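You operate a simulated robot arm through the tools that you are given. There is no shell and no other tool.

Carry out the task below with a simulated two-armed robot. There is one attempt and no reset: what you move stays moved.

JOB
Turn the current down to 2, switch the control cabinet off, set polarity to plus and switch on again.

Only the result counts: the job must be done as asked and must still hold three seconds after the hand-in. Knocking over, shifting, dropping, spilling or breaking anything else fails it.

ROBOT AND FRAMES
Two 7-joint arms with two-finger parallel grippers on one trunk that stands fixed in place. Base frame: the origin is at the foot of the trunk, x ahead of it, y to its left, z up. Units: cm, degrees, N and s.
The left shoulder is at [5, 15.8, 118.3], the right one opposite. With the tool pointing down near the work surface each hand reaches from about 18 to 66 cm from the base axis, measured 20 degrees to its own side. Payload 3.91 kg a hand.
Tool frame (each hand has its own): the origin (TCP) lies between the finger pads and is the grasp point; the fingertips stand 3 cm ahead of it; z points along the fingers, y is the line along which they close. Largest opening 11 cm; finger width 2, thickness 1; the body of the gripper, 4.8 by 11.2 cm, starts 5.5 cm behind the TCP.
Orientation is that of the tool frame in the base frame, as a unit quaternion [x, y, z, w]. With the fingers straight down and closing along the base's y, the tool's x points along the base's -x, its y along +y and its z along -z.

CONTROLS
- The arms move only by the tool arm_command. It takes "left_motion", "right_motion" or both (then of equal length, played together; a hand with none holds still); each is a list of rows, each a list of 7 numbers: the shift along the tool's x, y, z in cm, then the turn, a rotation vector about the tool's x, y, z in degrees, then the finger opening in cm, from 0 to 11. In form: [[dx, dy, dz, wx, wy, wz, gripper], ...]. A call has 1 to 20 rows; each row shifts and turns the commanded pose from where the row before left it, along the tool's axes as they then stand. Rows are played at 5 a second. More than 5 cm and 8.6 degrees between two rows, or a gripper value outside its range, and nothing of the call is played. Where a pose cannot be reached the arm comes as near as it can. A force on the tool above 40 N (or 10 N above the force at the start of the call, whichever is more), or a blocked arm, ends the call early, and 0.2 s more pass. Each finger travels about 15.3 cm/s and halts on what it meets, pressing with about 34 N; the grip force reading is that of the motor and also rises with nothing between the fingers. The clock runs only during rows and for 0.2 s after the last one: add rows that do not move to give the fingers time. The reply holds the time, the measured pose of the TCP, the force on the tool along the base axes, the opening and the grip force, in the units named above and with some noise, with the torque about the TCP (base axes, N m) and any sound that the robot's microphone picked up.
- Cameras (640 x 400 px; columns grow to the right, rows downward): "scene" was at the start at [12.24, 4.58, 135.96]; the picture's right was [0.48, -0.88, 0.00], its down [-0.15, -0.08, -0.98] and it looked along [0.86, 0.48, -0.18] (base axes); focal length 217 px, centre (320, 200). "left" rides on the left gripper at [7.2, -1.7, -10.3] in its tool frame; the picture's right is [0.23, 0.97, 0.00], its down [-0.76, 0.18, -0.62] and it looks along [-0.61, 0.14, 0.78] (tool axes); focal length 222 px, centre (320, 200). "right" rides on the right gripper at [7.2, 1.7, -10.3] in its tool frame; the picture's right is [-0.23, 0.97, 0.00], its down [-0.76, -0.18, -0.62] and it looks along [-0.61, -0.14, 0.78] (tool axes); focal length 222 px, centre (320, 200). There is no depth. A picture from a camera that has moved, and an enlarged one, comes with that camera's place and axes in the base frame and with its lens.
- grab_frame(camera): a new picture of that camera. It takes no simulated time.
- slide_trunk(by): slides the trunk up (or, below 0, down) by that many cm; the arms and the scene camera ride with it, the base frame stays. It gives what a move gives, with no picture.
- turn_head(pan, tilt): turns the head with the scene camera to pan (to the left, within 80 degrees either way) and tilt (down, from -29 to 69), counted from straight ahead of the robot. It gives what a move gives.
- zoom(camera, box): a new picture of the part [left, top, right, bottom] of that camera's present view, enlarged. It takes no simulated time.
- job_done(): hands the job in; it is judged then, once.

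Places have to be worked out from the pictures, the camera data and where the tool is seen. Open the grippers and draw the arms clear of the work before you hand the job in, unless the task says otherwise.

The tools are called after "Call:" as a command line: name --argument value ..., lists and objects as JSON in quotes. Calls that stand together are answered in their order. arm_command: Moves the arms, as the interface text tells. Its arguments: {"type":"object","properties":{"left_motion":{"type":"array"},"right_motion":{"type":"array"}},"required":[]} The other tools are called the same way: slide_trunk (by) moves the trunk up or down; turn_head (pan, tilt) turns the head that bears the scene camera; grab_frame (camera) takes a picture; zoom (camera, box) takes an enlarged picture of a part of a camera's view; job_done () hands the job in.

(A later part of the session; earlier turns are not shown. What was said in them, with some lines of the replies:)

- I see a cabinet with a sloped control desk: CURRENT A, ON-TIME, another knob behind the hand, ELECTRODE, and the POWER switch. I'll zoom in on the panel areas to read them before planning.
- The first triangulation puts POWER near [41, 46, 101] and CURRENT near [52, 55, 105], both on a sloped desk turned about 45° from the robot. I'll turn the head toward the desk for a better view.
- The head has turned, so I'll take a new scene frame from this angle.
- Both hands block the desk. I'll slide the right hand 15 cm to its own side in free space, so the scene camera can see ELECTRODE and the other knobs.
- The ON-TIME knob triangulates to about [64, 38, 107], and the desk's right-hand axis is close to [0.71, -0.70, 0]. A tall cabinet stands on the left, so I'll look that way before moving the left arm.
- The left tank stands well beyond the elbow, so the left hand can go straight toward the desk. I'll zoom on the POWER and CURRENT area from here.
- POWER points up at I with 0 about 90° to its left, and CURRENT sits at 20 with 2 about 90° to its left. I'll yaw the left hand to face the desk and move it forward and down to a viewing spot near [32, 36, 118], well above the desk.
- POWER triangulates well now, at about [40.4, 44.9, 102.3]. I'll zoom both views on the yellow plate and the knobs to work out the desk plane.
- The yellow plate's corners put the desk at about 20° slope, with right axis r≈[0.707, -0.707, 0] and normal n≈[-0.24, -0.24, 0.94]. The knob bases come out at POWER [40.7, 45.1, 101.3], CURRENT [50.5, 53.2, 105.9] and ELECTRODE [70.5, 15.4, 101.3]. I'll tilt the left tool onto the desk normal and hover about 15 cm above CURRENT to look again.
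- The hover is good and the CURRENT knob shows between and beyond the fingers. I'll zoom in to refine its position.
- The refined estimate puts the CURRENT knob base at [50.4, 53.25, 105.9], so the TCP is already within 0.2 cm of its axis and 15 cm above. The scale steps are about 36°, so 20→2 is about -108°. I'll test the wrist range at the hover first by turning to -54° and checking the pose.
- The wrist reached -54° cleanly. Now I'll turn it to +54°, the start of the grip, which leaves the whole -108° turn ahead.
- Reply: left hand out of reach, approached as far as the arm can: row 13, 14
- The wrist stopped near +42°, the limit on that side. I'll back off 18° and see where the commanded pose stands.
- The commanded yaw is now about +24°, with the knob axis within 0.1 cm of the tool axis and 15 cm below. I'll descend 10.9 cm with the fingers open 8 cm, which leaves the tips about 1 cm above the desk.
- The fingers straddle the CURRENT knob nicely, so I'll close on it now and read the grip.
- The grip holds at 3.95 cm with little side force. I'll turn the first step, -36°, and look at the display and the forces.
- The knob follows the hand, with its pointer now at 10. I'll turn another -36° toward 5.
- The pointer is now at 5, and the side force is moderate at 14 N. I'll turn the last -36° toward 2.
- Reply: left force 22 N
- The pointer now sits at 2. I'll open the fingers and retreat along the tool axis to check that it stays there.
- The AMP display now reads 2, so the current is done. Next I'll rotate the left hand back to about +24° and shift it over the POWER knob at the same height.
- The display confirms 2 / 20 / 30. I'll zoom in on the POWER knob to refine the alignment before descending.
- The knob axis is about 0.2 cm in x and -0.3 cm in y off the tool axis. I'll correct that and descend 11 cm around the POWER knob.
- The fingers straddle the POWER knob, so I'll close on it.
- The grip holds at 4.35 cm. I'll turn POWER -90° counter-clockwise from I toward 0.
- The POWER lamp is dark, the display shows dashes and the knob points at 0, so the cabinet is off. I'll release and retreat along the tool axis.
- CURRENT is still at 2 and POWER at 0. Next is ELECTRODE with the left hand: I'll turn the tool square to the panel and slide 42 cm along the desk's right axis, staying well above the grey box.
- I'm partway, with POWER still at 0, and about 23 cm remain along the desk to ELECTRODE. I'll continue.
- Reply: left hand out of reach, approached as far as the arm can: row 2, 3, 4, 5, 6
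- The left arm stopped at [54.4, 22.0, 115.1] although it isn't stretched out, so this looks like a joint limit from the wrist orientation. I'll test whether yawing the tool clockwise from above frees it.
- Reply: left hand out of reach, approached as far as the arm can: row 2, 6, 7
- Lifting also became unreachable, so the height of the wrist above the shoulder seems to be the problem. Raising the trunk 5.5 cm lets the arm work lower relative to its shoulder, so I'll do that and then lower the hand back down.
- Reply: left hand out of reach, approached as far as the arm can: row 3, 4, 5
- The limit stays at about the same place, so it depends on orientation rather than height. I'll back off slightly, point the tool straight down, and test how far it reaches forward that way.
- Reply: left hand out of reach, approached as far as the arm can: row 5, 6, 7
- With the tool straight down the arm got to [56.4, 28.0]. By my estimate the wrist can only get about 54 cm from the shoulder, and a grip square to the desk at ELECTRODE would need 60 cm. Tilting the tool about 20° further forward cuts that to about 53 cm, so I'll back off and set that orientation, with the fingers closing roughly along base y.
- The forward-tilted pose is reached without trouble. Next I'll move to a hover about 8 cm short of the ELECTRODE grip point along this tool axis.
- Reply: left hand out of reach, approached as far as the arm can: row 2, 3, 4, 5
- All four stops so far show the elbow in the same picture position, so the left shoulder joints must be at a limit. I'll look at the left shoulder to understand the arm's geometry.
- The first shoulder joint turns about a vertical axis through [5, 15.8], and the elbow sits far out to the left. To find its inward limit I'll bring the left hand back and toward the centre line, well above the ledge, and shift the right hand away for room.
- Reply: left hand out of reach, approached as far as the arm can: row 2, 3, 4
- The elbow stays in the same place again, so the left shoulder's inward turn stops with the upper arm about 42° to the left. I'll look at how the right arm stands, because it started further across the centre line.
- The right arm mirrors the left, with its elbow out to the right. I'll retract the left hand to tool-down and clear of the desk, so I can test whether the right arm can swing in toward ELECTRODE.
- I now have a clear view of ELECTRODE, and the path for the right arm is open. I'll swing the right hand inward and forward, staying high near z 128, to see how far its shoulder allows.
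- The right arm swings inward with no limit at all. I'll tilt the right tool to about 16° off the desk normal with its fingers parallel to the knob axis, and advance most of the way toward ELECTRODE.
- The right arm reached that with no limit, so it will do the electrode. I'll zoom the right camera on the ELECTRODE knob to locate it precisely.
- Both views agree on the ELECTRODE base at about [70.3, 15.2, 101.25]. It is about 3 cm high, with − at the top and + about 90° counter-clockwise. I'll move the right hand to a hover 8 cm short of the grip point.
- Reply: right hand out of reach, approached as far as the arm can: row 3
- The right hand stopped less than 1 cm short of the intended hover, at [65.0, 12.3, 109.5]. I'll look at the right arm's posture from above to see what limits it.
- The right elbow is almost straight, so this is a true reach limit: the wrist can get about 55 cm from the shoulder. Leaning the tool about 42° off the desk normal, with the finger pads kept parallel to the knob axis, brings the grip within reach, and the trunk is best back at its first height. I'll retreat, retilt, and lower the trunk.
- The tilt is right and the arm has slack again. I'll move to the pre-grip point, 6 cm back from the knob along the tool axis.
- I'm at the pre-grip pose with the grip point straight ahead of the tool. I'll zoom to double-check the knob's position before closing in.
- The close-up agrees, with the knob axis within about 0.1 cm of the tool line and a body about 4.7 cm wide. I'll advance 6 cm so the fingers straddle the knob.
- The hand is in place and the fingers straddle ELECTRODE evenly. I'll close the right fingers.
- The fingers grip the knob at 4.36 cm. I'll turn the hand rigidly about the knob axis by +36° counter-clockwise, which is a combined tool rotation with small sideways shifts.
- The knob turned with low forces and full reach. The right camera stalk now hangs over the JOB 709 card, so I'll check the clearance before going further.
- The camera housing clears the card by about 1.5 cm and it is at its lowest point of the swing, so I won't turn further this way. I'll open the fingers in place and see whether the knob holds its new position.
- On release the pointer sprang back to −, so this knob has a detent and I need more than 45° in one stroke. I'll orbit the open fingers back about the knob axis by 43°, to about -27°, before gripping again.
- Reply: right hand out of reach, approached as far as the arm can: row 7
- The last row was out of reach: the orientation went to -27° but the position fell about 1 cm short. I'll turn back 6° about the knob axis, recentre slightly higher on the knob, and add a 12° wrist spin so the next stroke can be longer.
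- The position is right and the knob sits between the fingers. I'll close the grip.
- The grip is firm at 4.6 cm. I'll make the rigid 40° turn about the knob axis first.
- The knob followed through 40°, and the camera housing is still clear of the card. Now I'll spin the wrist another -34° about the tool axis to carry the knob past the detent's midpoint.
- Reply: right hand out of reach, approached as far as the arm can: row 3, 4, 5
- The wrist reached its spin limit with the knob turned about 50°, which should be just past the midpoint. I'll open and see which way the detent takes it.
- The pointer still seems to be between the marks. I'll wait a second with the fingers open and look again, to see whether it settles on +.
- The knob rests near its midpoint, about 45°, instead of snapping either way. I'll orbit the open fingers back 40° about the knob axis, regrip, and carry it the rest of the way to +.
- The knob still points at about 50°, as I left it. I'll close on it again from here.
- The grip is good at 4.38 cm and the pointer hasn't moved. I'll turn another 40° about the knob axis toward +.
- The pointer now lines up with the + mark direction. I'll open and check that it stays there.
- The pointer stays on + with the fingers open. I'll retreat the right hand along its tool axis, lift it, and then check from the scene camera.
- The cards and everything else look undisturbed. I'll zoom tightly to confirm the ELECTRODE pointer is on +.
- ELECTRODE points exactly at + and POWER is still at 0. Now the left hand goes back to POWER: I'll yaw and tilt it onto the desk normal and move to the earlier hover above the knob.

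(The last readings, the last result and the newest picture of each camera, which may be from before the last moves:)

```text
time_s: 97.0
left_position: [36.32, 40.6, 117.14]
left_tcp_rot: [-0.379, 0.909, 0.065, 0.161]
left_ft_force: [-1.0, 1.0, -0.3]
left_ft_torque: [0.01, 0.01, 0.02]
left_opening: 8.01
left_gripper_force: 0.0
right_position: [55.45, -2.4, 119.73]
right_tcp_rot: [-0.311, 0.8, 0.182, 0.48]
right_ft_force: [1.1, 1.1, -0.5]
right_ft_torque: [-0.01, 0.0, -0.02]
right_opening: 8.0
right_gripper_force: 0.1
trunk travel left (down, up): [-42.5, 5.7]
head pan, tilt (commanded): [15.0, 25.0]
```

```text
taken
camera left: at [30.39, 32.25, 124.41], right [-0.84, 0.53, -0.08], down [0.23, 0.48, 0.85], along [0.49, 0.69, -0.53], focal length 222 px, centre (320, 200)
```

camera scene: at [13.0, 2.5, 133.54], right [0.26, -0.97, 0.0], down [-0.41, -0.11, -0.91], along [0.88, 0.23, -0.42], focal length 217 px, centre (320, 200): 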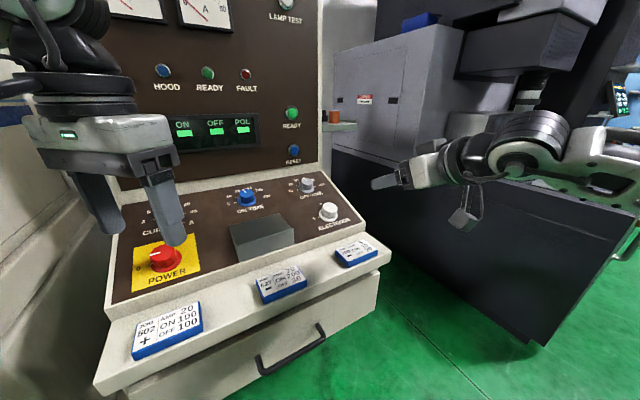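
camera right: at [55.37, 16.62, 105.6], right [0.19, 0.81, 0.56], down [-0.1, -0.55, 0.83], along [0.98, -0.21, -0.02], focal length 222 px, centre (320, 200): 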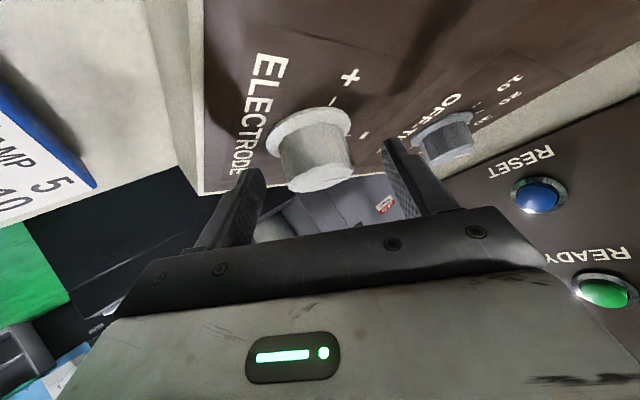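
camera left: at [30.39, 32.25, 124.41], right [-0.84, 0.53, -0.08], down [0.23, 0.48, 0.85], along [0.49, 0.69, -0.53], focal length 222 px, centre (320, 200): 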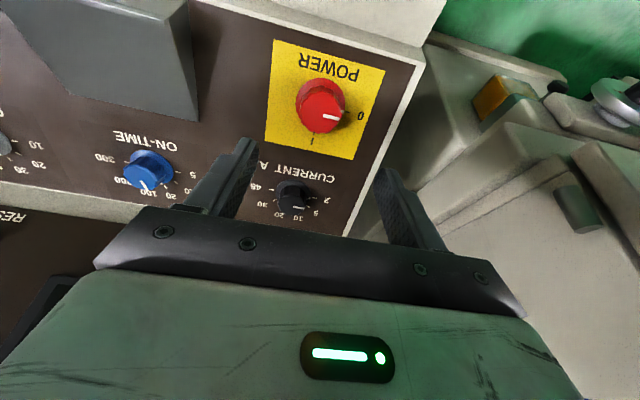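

POWER is at 0 and CURRENT at 2. I'll centre the tool (0.33 cm correction) and spin the wrist to -66° so there is room for the +90° turn back to I.

Call:
arm_command --left_motion '[[-0.33, 0, 0, 0, 0, 0, 8], [0, 0, 0, 0, 0, -7.33, 8], [0, 0, 0, 0, 0, -7.33, 8], [0, 0, 0, 0, 0, -7.33, 8], [0, 0, 0, 0, 0, -7.33, 8], [0, 0, 0, 0, 0, -7.33, 8], [0, 0, 0, 0, 0, -7.33, 8], [0, 0, 0, 0, 0, -7.33, 8], [0, 0, 0, 0, 0, -7.33, 8], [0, 0, 0, 0, 0, -7.33, 8], [0, 0, 0, 0, 0, 0, 8]]'

Call:
grab_frame --camera "left"

Call:
zoom --camera "left" --box '[240, 20, 400, 180]'

```text
time_s: 99.4
left_position: [36.73, 40.85, 117.47]
left_tcp_rot: [0.813, -0.555, 0.034, -0.17]
left_ft_force: [-0.6, 0.1, 0.0]
left_ft_torque: [-0.03, 0.03, 0.01]
left_opening: 8.01
left_gripper_force: 0.1
right_position: [55.45, -2.39, 119.66]
right_tcp_rot: [-0.312, 0.799, 0.183, 0.48]
right_ft_force: [0.0, 0.2, 0.1]
right_ft_torque: [-0.01, 0.01, 0.01]
right_opening: 8.02
right_gripper_force: 0.1
trunk travel left (down, up): [-42.5, 5.7]
head pan, tilt (commanded): [15.0, 25.0]
```

```text
taken
camera left: at [38.52, 32.35, 126.78], right [-0.78, -0.52, -0.34], down [-0.6, 0.49, 0.63], along [-0.17, 0.7, -0.7], focal length 222 px, centre (320, 200)
```

left: 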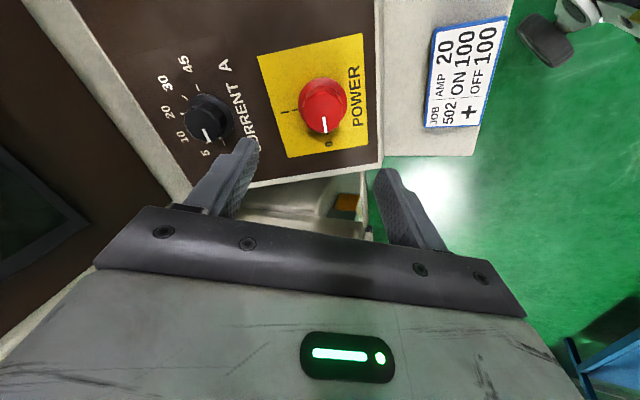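

```text
2.50 times, centred on (320, 100) of left
camera zoom: at [38.52, 32.35, 126.78], right [-0.78, -0.52, -0.34], down [-0.6, 0.49, 0.63], along [-0.17, 0.7, -0.7], focal length 555 px, centre (320, 450)
```

zoom: 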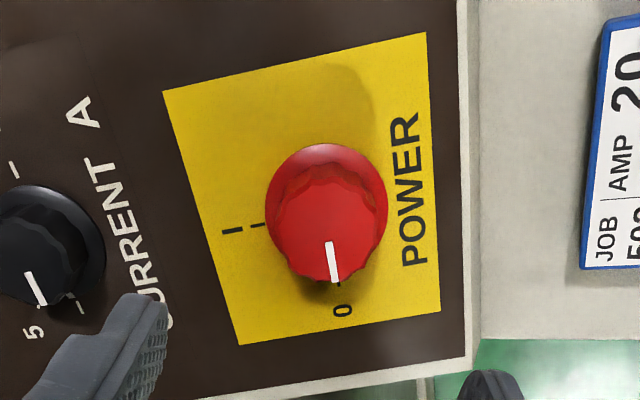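

The knob axis is about 0.3 cm off along the tool's y. I'll correct that and descend 12.9 cm around the POWER knob.

Call:
arm_command --left_motion '[[0, 0.28, 2, 0, 0, 0, 8], [0, 0, 3, 0, 0, 0, 8], [0, 0, 3, 0, 0, 0, 8], [0, 0, 2.5, 0, 0, 0, 8], [0, 0, 1.5, 0, 0, 0, 8], [0, 0, 0.9, 0, 0, 0, 8], [0, 0, 0, 0, 0, 0, 8], [0, 0, 0, 0, 0, 0, 8]]'

Call:
grab_frame --camera "left"

```text
time_s: 101.2
left_position: [39.69, 43.76, 105.08]
left_tcp_rot: [0.813, -0.556, 0.034, -0.171]
left_ft_force: [-0.2, -0.2, 0.2]
left_ft_torque: [-0.03, -0.03, -0.03]
left_opening: 8.0
left_gripper_force: 0.1
right_position: [55.56, -2.46, 119.66]
right_tcp_rot: [-0.312, 0.799, 0.183, 0.48]
right_ft_force: [0.5, 0.7, -0.2]
right_ft_torque: [-0.02, 0.0, -0.02]
right_opening: 7.98
right_gripper_force: 0.0
trunk travel left (down, up): [-42.5, 5.7]
head pan, tilt (commanded): [15.0, 25.0]
```

```text
taken
camera left: at [41.44, 35.27, 114.44], right [-0.78, -0.52, -0.34], down [-0.6, 0.49, 0.63], along [-0.17, 0.7, -0.7], focal length 222 px, centre (320, 200)
```

left: 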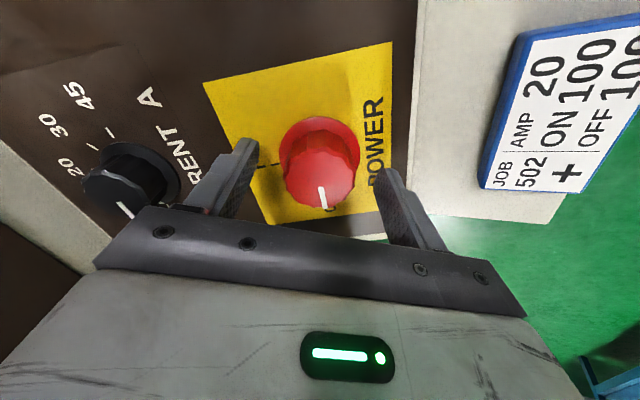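

The fingers straddle POWER with the CURRENT knob well clear. I'll close on it.

Call:
arm_command --left_motion '[[0, 0, 0, 0, 0, 0, 6], [0, 0, 0, 0, 0, 0, 4], [0, 0, 0, 0, 0, 0, 2], [0, 0, 0, 0, 0, 0, 2], [0, 0, 0, 0, 0, 0, 2]]'

Call:
grab_frame --camera "left"

```text
time_s: 102.4
left_position: [39.71, 43.69, 105.2]
left_tcp_rot: [0.813, -0.556, 0.033, -0.171]
left_ft_force: [-0.5, -0.3, -1.0]
left_ft_torque: [0.03, 0.12, -0.01]
left_opening: 4.34
left_gripper_force: 45.0
right_position: [55.45, -2.43, 119.71]
right_tcp_rot: [-0.312, 0.799, 0.183, 0.48]
right_ft_force: [0.7, 0.0, -0.2]
right_ft_torque: [-0.02, 0.01, -0.01]
right_opening: 7.97
right_gripper_force: 0.1
trunk travel left (down, up): [-42.5, 5.7]
head pan, tilt (commanded): [15.0, 25.0]
```

```text
taken
camera left: at [41.43, 35.26, 114.45], right [-0.78, -0.52, -0.34], down [-0.6, 0.49, 0.63], along [-0.17, 0.7, -0.7], focal length 222 px, centre (320, 200)
```

left: 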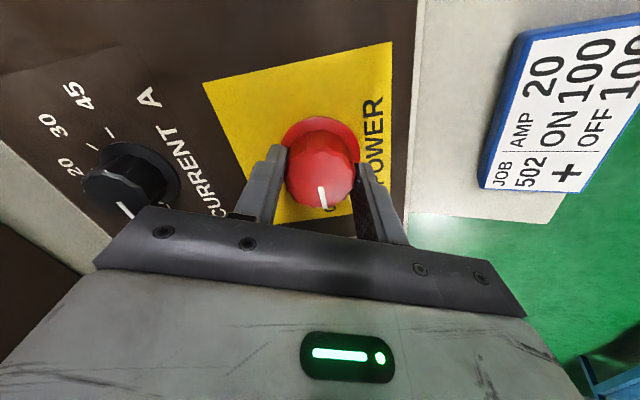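

The grip is centred with almost no force on the tool. I'll turn POWER +90° clockwise back to I.

Call:
arm_command --left_motion '[[0, 0, 0, 0, 0, 6, 2], [0, 0, 0, 0, 0, 6, 2], [0, 0, 0, 0, 0, 6, 2], [0, 0, 0, 0, 0, 6, 2], [0, 0, 0, 0, 0, 6, 2], [0, 0, 0, 0, 0, 6, 2], [0, 0, 0, 0, 0, 6, 2], [0, 0, 0, 0, 0, 6, 2], [0, 0, 0, 0, 0, 6, 2], [0, 0, 0, 0, 0, 6, 2], [0, 0, 0, 0, 0, 6, 2], [0, 0, 0, 0, 0, 6, 2], [0, 0, 0, 0, 0, 6, 2], [0, 0, 0, 0, 0, 6, 2], [0, 0, 0, 0, 0, 6, 2], [0, 0, 0, 0, 0, 0, 2]]'

Call:
grab_frame --camera "left"

Call:
grab_frame --camera "scene"

```text
time_s: 105.8
left_position: [39.52, 43.77, 105.25]
left_tcp_rot: [-0.182, 0.968, 0.096, 0.141]
left_ft_force: [-13.2, -4.4, -14.9]
left_ft_torque: [-0.08, 1.1, 0.26]
left_opening: 4.33
left_gripper_force: 45.1
right_position: [55.33, -2.41, 119.62]
right_tcp_rot: [-0.313, 0.799, 0.183, 0.48]
right_ft_force: [-0.5, 0.8, -1.0]
right_ft_torque: [-0.01, 0.0, 0.0]
right_opening: 7.98
right_gripper_force: 0.1
trunk travel left (down, up): [-42.5, 5.7]
head pan, tilt (commanded): [15.0, 25.0]
```

```text
taken
camera left: at [31.21, 37.55, 112.43], right [-0.57, 0.82, 0.06], down [0.46, 0.26, 0.85], along [0.68, 0.51, -0.53], focal length 222 px, centre (320, 200)
```

left: 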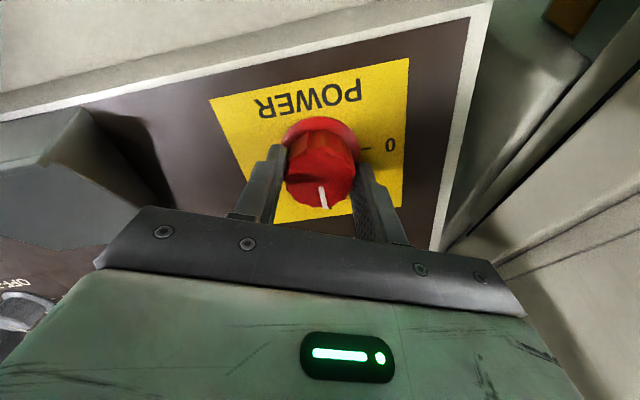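

```text
taken
camera scene: at [12.94, 2.52, 133.55], right [0.26, -0.97, 0.0], down [-0.41, -0.11, -0.91], along [0.88, 0.23, -0.42], focal length 217 px, centre (320, 200)
```

scene: 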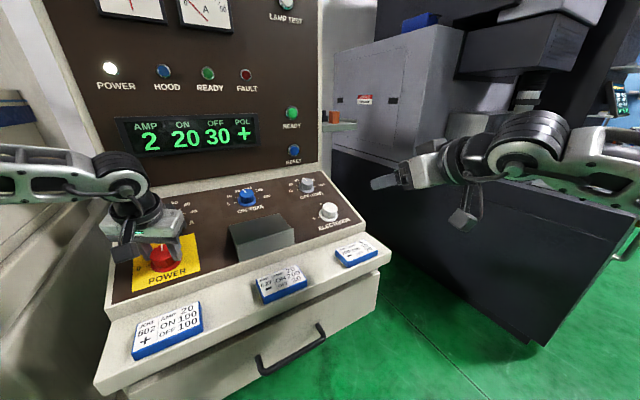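

The cabinet is on again, with the POWER lamp lit and the display reading AMP 2, ON 20, OFF 30, POL +. I'll release the left hand and retreat along the tool axis.

Call:
arm_command --left_motion '[[0, 0, 0, 0, 0, 0, 4.5], [0, 0, 0, 0, 0, 0, 8], [0, 0, 0, 0, 0, 0, 8], [0, 0, 0, 0, 0, 0, 8], [0, 0, -2, 0, 0, 0, 8], [0, 0, -4, 0, 0, 0, 8], [0, 0, -4, 0, 0, 0, 8], [0, 0, -4, 0, 0, 0, 8], [0, 0, 0, 0, 0, 0, 8]]'

Call:
grab_frame --camera "left"

Call:
grab_frame --camera "scene"

```text
time_s: 107.8
left_position: [36.51, 40.48, 118.41]
left_tcp_rot: [-0.181, 0.968, 0.097, 0.144]
left_ft_force: [0.2, -0.5, 0.4]
left_ft_torque: [0.01, -0.01, -0.03]
left_opening: 8.02
left_gripper_force: 0.1
right_position: [55.52, -2.34, 119.6]
right_tcp_rot: [-0.312, 0.799, 0.183, 0.48]
right_ft_force: [-0.1, -1.2, 0.4]
right_ft_torque: [0.0, 0.01, -0.01]
right_opening: 8.0
right_gripper_force: 0.2
trunk travel left (down, up): [-42.5, 5.7]
head pan, tilt (commanded): [15.0, 25.0]
```

```text
taken
camera left: at [28.05, 34.28, 125.68], right [-0.57, 0.82, 0.06], down [0.46, 0.26, 0.85], along [0.68, 0.51, -0.53], focal length 222 px, centre (320, 200)
```

left: 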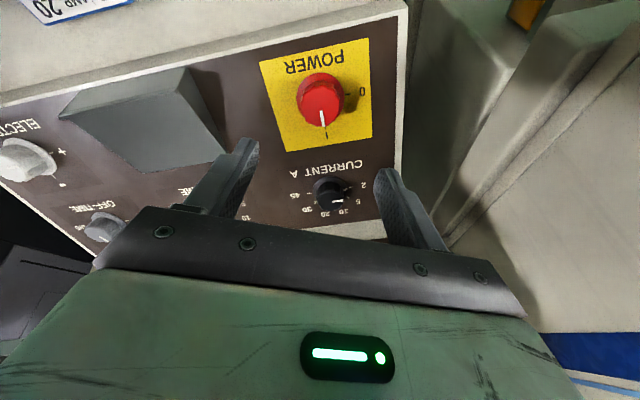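

```text
taken
camera scene: at [13.01, 2.49, 133.54], right [0.26, -0.97, 0.0], down [-0.41, -0.11, -0.91], along [0.88, 0.23, -0.42], focal length 217 px, centre (320, 200)
```

scene: 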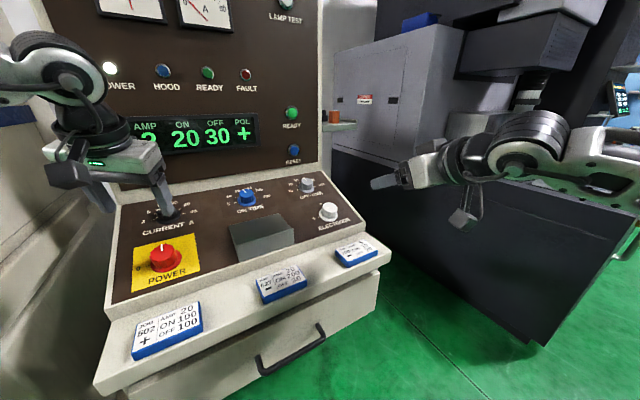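

POWER is at I and everything holds. I'll draw both arms back clear of the machine with the grippers open.

Call:
arm_command --left_motion '[[1, 0, -2, 0, 0, 0, 11], [3, 0, -2, 0, 0, 0, 11], [3, 0, -2, 0, 0, 0, 11], [3, 0, -2, 0, 0, 0, 11], [3, 0, -2, 0, 0, 0, 11], [2, 0, -2, 0, 0, 0, 11], [0, 0, 0, 0, 0, 0, 11]]' --right_motion '[[0, 0, -3, 0, 0, 0, 11], [0, 0, -4, 0, 0, 0, 11], [0, 0, -4, 0, 0, 0, 11], [0, 0, -4, 0, 0, 0, 11], [0, 0, -4, 0, 0, 0, 11], [0, 0, -3, 0, 0, 0, 11], [0, 0, 0, 0, 0, 0, 11]]'

Call:
turn_head --pan 35 --tilt 18

Call:
grab_frame --camera "scene"

Call:
zoom --camera "scene" --box '[180, 60, 460, 300]'

```text
time_s: 109.4
left_position: [19.88, 32.58, 125.0]
left_tcp_rot: [-0.181, 0.968, 0.097, 0.144]
left_ft_force: [-0.6, -0.1, -0.7]
left_ft_torque: [-0.03, 0.0, -0.03]
left_opening: 11.01
left_gripper_force: 0.1
right_position: [41.17, -15.29, 130.29]
right_tcp_rot: [-0.312, 0.8, 0.182, 0.48]
right_ft_force: [-0.3, -1.4, -0.2]
right_ft_torque: [-0.01, -0.01, 0.0]
right_opening: 10.99
right_gripper_force: 0.1
trunk travel left (down, up): [-42.5, 5.7]
head pan, tilt (commanded): [15.0, 25.0]
```

```text
time_s: 110.3
left_position: [19.88, 32.57, 125.01]
left_tcp_rot: [-0.181, 0.968, 0.097, 0.144]
left_ft_force: [0.9, 0.1, 0.1]
left_ft_torque: [0.04, 0.03, 0.0]
left_opening: 11.01
left_gripper_force: 0.3
right_position: [41.24, -15.35, 130.19]
right_tcp_rot: [-0.311, 0.8, 0.183, 0.48]
right_ft_force: [0.1, 0.0, 0.3]
right_ft_torque: [0.01, 0.03, 0.0]
right_opening: 11.01
right_gripper_force: 0.2
trunk travel left (down, up): [-42.5, 5.7]
head pan, tilt (commanded): [35.0, 18.0]
```

```text
taken
camera scene: at [11.75, 5.44, 134.67], right [0.57, -0.82, 0.0], down [-0.25, -0.18, -0.95], along [0.78, 0.54, -0.31], focal length 217 px, centre (320, 200)
```

scene: 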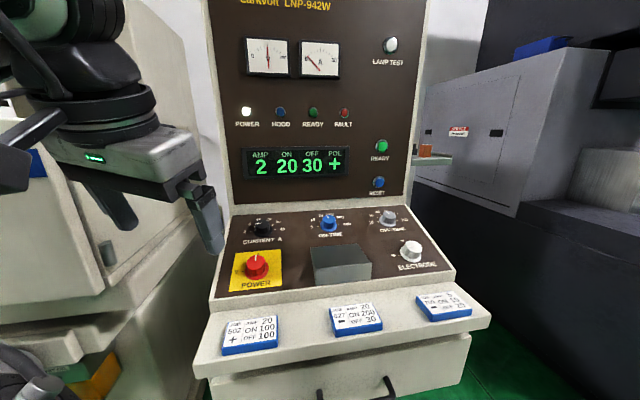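

```text
1.67 times, centred on (320, 180) of scene
camera zoom: at [11.75, 5.44, 134.67], right [0.57, -0.82, 0.0], down [-0.25, -0.18, -0.95], along [0.78, 0.54, -0.31], focal length 362 px, centre (320, 233)
```

zoom: 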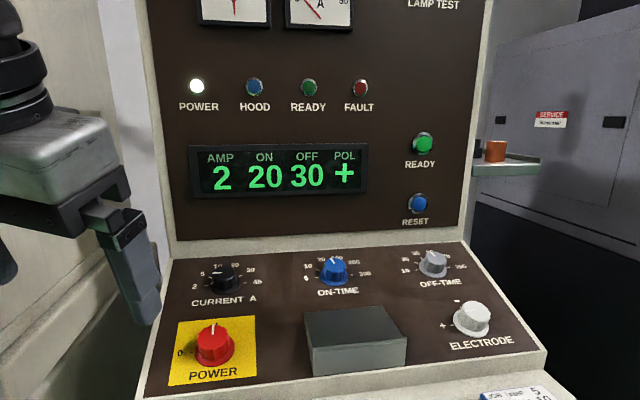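

The final view shows AMP 2, ON 20, OFF 30, POL + with the POWER lamp lit, no fault, and the cards and other knobs as they were. Both arms are clear with open grippers, so I'm handing the job in.

Call:
job_done

```text
The job is handed in.
```

The job is done and handed in. I turned the current down from 20 to 2, switched the cabinet off, set the ELECTRODE polarity knob to plus, and switched the cabinet back on.

- **Final readings:** the display read AMP 2, ON 20, OFF 30, POL +. The POWER lamp was lit and the FAULT lamp was off.
- **Polarity knob:** it took three tries. It sprang back to minus on the first and stopped about halfway on the second. I turned it the rest of the way, and it stayed on plus after I let go.
- **Surroundings:** the job cards and the other knobs looked undisturbed in the last view. Both arms are drawn back with the grippers open.
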